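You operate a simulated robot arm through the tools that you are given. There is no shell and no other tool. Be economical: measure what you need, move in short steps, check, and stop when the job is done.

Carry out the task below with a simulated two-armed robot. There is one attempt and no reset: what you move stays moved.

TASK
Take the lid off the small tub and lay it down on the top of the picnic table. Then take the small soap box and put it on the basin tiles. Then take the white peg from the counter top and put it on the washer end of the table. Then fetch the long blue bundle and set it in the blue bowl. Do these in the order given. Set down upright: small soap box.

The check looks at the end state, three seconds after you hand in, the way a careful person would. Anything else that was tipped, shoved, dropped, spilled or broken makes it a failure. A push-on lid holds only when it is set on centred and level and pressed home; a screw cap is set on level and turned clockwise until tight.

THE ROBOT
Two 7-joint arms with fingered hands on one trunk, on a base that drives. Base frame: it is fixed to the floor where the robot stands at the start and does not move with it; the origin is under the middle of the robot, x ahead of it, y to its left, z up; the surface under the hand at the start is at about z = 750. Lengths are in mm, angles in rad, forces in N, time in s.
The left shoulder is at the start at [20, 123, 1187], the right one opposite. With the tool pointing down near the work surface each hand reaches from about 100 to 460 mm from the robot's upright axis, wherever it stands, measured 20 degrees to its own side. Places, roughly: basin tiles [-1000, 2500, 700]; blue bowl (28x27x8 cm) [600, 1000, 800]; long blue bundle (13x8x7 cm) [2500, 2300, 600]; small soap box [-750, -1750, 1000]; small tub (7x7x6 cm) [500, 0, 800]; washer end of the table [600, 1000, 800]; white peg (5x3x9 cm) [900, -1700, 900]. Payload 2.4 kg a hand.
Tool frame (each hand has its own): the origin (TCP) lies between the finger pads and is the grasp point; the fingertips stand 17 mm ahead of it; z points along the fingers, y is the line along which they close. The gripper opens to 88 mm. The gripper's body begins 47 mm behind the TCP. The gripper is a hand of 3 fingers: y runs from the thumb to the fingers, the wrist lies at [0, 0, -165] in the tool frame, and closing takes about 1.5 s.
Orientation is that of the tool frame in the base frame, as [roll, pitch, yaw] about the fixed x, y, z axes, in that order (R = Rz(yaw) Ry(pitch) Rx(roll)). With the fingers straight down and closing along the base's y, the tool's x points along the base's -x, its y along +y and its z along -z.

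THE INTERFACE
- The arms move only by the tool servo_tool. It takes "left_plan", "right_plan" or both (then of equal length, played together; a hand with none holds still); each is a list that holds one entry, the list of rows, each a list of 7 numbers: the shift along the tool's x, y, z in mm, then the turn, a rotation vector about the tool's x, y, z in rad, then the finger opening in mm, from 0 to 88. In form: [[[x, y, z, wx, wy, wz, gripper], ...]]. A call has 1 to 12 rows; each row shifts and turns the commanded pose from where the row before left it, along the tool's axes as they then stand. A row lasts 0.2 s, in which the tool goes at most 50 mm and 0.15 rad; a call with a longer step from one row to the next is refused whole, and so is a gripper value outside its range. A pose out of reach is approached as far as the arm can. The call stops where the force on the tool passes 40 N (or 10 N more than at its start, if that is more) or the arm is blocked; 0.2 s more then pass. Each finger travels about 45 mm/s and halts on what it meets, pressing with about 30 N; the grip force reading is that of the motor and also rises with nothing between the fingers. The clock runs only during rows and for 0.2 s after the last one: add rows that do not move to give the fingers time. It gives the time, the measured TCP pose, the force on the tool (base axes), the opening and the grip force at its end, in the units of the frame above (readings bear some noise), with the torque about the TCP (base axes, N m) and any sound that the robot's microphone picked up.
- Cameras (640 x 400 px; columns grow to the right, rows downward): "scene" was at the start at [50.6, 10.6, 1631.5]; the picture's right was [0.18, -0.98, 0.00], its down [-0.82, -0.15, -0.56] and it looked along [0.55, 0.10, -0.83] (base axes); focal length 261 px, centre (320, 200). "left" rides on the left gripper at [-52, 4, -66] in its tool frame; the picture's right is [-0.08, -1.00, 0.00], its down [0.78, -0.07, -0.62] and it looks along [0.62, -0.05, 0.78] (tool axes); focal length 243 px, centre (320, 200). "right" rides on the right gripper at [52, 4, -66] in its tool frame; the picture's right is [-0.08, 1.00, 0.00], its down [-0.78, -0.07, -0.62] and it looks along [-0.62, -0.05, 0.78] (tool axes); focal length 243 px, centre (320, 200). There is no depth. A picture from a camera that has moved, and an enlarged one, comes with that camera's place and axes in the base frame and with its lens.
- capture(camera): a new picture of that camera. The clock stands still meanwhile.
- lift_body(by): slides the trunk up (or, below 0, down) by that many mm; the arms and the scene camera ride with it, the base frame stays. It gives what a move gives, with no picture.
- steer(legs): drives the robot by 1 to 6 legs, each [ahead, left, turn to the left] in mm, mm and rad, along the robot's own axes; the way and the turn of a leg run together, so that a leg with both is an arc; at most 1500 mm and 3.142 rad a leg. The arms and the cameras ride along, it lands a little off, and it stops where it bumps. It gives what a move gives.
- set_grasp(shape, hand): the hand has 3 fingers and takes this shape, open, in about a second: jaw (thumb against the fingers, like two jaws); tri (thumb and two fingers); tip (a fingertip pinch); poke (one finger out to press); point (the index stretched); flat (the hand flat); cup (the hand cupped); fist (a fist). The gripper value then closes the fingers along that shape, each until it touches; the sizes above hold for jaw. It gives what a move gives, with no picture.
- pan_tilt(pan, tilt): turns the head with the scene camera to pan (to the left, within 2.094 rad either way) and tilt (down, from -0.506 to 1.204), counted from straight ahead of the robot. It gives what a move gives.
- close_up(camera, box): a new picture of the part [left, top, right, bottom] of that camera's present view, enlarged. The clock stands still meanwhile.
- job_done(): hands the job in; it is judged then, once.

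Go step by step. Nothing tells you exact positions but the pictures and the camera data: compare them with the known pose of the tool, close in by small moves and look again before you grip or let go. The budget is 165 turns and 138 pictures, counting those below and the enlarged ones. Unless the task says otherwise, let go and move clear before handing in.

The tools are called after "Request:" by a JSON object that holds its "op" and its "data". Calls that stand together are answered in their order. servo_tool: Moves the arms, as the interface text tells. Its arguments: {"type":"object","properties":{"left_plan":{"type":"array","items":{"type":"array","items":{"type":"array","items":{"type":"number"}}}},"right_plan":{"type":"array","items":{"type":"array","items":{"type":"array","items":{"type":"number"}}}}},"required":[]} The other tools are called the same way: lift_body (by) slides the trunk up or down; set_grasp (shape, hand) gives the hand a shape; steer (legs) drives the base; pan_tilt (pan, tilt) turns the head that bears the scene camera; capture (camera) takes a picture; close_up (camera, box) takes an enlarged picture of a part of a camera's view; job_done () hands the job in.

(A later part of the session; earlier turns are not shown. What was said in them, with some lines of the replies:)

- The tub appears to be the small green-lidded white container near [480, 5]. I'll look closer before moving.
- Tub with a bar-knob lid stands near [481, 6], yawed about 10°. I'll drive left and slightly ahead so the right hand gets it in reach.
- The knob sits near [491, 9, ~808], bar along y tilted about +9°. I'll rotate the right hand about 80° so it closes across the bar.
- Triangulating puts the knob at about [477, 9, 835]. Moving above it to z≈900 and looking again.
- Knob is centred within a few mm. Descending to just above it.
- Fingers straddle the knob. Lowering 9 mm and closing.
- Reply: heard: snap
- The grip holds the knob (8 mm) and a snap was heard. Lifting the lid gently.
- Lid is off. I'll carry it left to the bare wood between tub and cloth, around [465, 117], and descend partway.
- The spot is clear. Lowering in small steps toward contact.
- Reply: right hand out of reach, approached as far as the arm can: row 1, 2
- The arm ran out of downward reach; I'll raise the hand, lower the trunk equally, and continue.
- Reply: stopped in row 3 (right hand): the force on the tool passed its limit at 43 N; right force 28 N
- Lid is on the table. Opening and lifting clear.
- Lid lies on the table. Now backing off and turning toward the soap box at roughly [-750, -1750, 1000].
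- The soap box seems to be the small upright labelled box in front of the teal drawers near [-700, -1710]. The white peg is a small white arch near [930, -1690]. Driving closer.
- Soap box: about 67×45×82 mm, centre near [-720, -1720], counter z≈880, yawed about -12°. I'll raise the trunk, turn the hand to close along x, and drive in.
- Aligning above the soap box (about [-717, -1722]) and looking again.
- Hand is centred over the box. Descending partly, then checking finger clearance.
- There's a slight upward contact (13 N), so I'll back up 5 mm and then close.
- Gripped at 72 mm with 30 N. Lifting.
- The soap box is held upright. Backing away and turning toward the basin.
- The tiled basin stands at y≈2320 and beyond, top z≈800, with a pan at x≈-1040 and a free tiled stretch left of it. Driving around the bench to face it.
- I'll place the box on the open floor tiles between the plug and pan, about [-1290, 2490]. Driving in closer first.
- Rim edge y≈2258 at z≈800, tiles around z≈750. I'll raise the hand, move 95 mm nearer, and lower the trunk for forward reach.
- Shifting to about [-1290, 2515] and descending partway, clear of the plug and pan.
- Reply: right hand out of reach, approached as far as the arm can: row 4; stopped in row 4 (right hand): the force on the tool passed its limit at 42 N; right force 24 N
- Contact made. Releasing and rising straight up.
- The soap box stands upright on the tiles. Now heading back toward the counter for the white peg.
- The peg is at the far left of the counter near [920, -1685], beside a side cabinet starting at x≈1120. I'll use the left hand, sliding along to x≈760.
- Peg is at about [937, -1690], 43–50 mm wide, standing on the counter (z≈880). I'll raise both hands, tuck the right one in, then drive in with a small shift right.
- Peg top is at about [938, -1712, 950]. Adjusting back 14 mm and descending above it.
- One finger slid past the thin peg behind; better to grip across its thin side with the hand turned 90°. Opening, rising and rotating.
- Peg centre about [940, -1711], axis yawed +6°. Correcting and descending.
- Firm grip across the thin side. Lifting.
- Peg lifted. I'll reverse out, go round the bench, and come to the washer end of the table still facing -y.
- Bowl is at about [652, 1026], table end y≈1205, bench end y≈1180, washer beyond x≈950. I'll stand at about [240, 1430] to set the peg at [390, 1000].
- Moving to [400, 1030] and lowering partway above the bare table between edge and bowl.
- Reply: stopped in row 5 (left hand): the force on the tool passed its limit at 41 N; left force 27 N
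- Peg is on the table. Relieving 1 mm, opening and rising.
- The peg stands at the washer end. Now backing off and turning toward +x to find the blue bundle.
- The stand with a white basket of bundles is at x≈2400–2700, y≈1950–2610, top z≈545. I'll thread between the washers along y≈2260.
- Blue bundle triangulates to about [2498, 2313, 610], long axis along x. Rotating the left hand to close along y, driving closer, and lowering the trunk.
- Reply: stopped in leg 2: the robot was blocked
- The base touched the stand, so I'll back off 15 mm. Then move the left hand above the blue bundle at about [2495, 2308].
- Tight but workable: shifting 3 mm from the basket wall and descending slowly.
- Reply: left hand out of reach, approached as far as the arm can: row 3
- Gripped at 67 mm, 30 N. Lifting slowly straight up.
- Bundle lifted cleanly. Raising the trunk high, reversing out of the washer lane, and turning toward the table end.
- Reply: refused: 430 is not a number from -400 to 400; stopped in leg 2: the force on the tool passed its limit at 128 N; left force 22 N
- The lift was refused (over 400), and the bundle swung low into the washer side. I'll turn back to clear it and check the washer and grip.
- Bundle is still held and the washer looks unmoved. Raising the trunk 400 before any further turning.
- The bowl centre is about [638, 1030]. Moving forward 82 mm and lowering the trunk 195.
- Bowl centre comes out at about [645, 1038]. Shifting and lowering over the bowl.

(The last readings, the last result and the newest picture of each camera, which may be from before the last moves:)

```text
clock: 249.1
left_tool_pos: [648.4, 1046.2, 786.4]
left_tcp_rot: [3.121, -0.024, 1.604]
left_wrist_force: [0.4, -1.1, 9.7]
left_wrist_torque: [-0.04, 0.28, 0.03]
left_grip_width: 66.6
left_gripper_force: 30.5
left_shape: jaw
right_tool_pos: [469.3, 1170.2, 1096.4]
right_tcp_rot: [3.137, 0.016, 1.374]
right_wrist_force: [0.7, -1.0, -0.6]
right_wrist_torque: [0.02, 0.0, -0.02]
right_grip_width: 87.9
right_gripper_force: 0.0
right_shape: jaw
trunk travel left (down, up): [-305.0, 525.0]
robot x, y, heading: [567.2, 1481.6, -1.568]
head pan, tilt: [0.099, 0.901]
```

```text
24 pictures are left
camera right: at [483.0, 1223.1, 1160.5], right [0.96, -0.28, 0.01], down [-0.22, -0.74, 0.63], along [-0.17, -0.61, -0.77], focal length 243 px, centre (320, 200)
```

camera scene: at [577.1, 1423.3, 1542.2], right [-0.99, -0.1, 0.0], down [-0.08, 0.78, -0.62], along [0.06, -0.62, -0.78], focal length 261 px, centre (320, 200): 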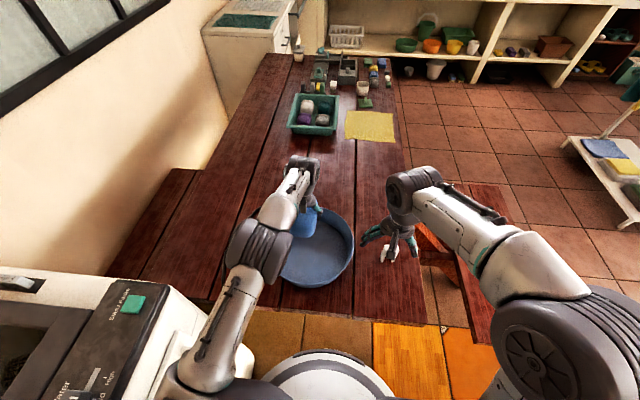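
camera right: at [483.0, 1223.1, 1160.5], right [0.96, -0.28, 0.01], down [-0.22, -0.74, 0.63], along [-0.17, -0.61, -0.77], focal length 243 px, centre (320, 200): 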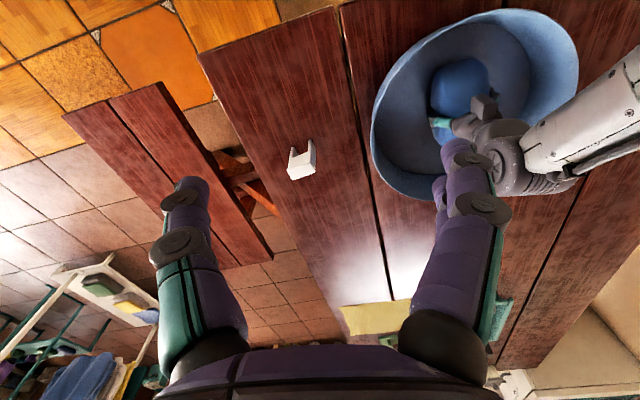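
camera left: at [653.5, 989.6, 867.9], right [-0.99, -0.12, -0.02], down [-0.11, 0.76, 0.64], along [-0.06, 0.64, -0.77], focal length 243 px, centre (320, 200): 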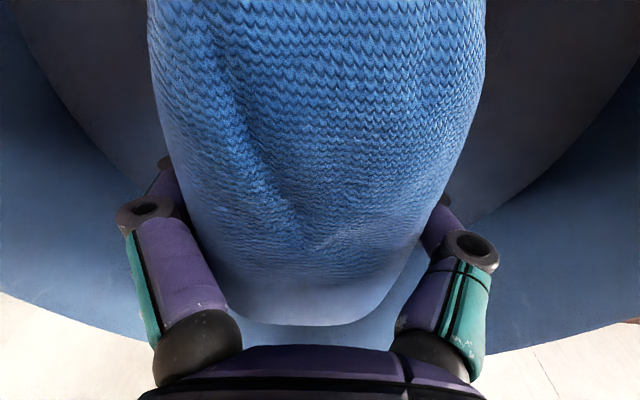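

Contact with the bowl floor (about 10 N). Releasing the bundle and rising.

Request:
{"op": "servo_tool", "data": {"left_plan": [[[0, 0, 0, 0, 0, 0, 72], [0, 0, 0, 0, 0, 0, 80], [0, 0, 0, 0, 0, 0, 88], [0, 0, 0, 0, 0, 0, 88], [0, 0, -10, 0, 0, 0, 88], [0, 0, -20, 0, 0, 0, 88], [0, 0, -35, 0, 0, 0, 88], [0, 0, -40, 0, 0, 0, 88], [0, 0, -40, 0, 0, 0, 88], [0, 0, -40, 0, 0, 0, 88], [0, 0, 0, 0, 0, 0, 88]]]}}

Request:
{"op": "capture", "data": {"camera": "right"}}

Request:
{"op": "capture", "data": {"camera": "left"}}

```text
clock: 251.5
left_tool_pos: [645.6, 1039.1, 969.8]
left_tcp_rot: [3.121, -0.028, 1.603]
left_wrist_force: [0.8, -0.2, 0.5]
left_wrist_torque: [0.01, -0.02, -0.02]
left_grip_width: 88.0
left_gripper_force: 0.1
left_shape: jaw
right_tool_pos: [468.4, 1169.4, 1094.9]
right_tcp_rot: [3.139, 0.014, 1.376]
right_wrist_force: [0.3, -0.9, 0.1]
right_wrist_torque: [-0.01, 0.0, -0.02]
right_grip_width: 87.8
right_gripper_force: 0.1
right_shape: jaw
trunk travel left (down, up): [-305.0, 525.0]
robot x, y, heading: [573.0, 1479.7, -1.567]
head pan, tilt: [0.099, 0.901]
```

```text
23 pictures are left
camera right: at [482.9, 1222.5, 1160.2], right [0.96, -0.28, 0.01], down [-0.22, -0.74, 0.63], along [-0.17, -0.61, -0.77], focal length 243 px, centre (320, 200)
```

right: 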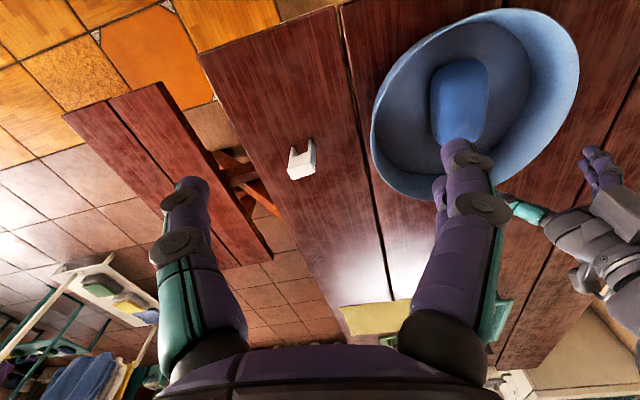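

```text
22 pictures are left
camera left: at [649.6, 984.2, 1034.3], right [-0.99, -0.12, -0.02], down [-0.1, 0.76, 0.64], along [-0.06, 0.64, -0.77], focal length 243 px, centre (320, 200)
```

left: 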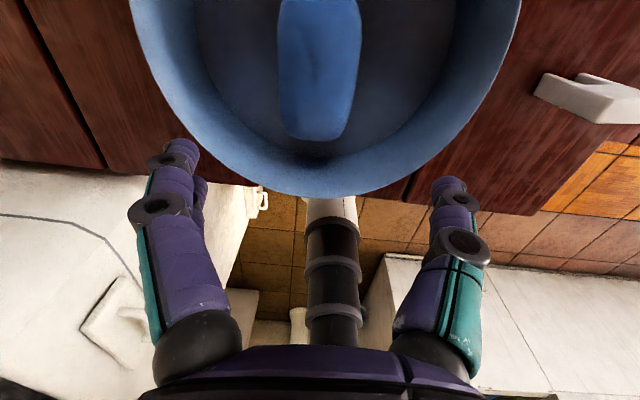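

The bundle rests in the bowl. Raising and backing clear, then a last check.

Request:
{"op": "lift_body", "data": {"by": 150}}

Request:
{"op": "steer", "data": {"legs": [[-350, 0, 0]]}}

Request:
{"op": "capture", "data": {"camera": "scene"}}

```text
clock: 253.2
left_tool_pos: [645.5, 1039.3, 1119.8]
left_tcp_rot: [3.122, -0.027, 1.603]
left_wrist_force: [-0.4, 1.0, -0.2]
left_wrist_torque: [0.03, 0.03, 0.03]
left_grip_width: 87.9
left_gripper_force: 0.1
left_shape: jaw
right_tool_pos: [468.1, 1170.3, 1245.5]
right_tcp_rot: [3.138, 0.014, 1.374]
right_wrist_force: [0.2, 0.2, -0.3]
right_wrist_torque: [0.0, -0.02, -0.01]
right_grip_width: 88.1
right_gripper_force: 0.0
right_shape: jaw
trunk travel left (down, up): [-455.0, 375.0]
robot x, y, heading: [570.5, 1479.5, -1.575]
head pan, tilt: [0.099, 0.901]
```

```text
clock: 255.5
left_tool_pos: [645.3, 1400.6, 1118.2]
left_tcp_rot: [3.121, -0.026, 1.603]
left_wrist_force: [0.1, -0.9, -0.2]
left_wrist_torque: [0.03, 0.0, 0.02]
left_grip_width: 87.9
left_gripper_force: 0.0
left_shape: jaw
right_tool_pos: [468.2, 1530.8, 1245.1]
right_tcp_rot: [3.139, 0.016, 1.376]
right_wrist_force: [-0.3, -1.1, 0.7]
right_wrist_torque: [0.0, -0.03, 0.0]
right_grip_width: 87.9
right_gripper_force: 0.1
right_shape: jaw
trunk travel left (down, up): [-455.0, 375.0]
robot x, y, heading: [568.0, 1841.8, -1.571]
head pan, tilt: [0.099, 0.901]
```

```text
21 pictures are left
camera scene: at [576.9, 1785.1, 1692.2], right [-0.99, -0.1, 0.0], down [-0.08, 0.78, -0.62], along [0.06, -0.62, -0.78], focal length 261 px, centre (320, 200)
```

scene: 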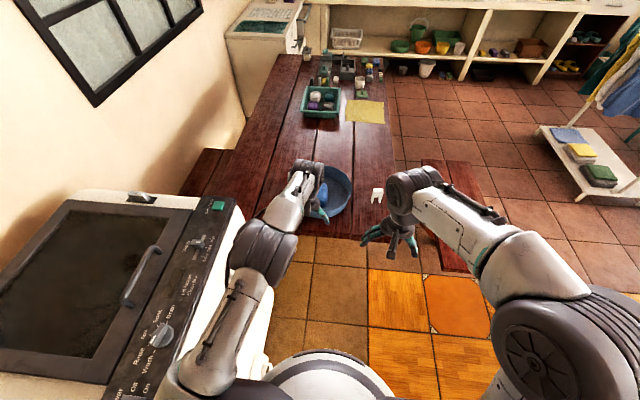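

Everything is in place: the lid is on the table, the soap box upright on the basin tiles, the peg at the washer end, and the bundle in the bowl. Handing in.

Request:
{"op": "job_done", "data": {}}

```text
The job is handed in.
```

I did all four steps in order and handed the job in; no result of the check came back.

- **Lid:** it's off the small tub and lying on the picnic table, on bare wood between the tub and the yellow cloth.
- **Soap box:** it's standing upright on the basin tiles, between the drain plug and the teal pan.
- **White peg:** it's standing at the washer end of the table, just in front of the blue bowl.
- **Blue bundle:** it's lying in the blue bowl.

**Two bumps on the way:**
- **Washer:** while I carried the bundle, my left hand hit the side of the washer at about 128 N. A trunk lift had been refused and I turned before checking it.
- **Stand:** the base also touched the stand holding the basket.

In the pictures I took afterwards, neither looked moved or tipped, but I didn't measure their positions.
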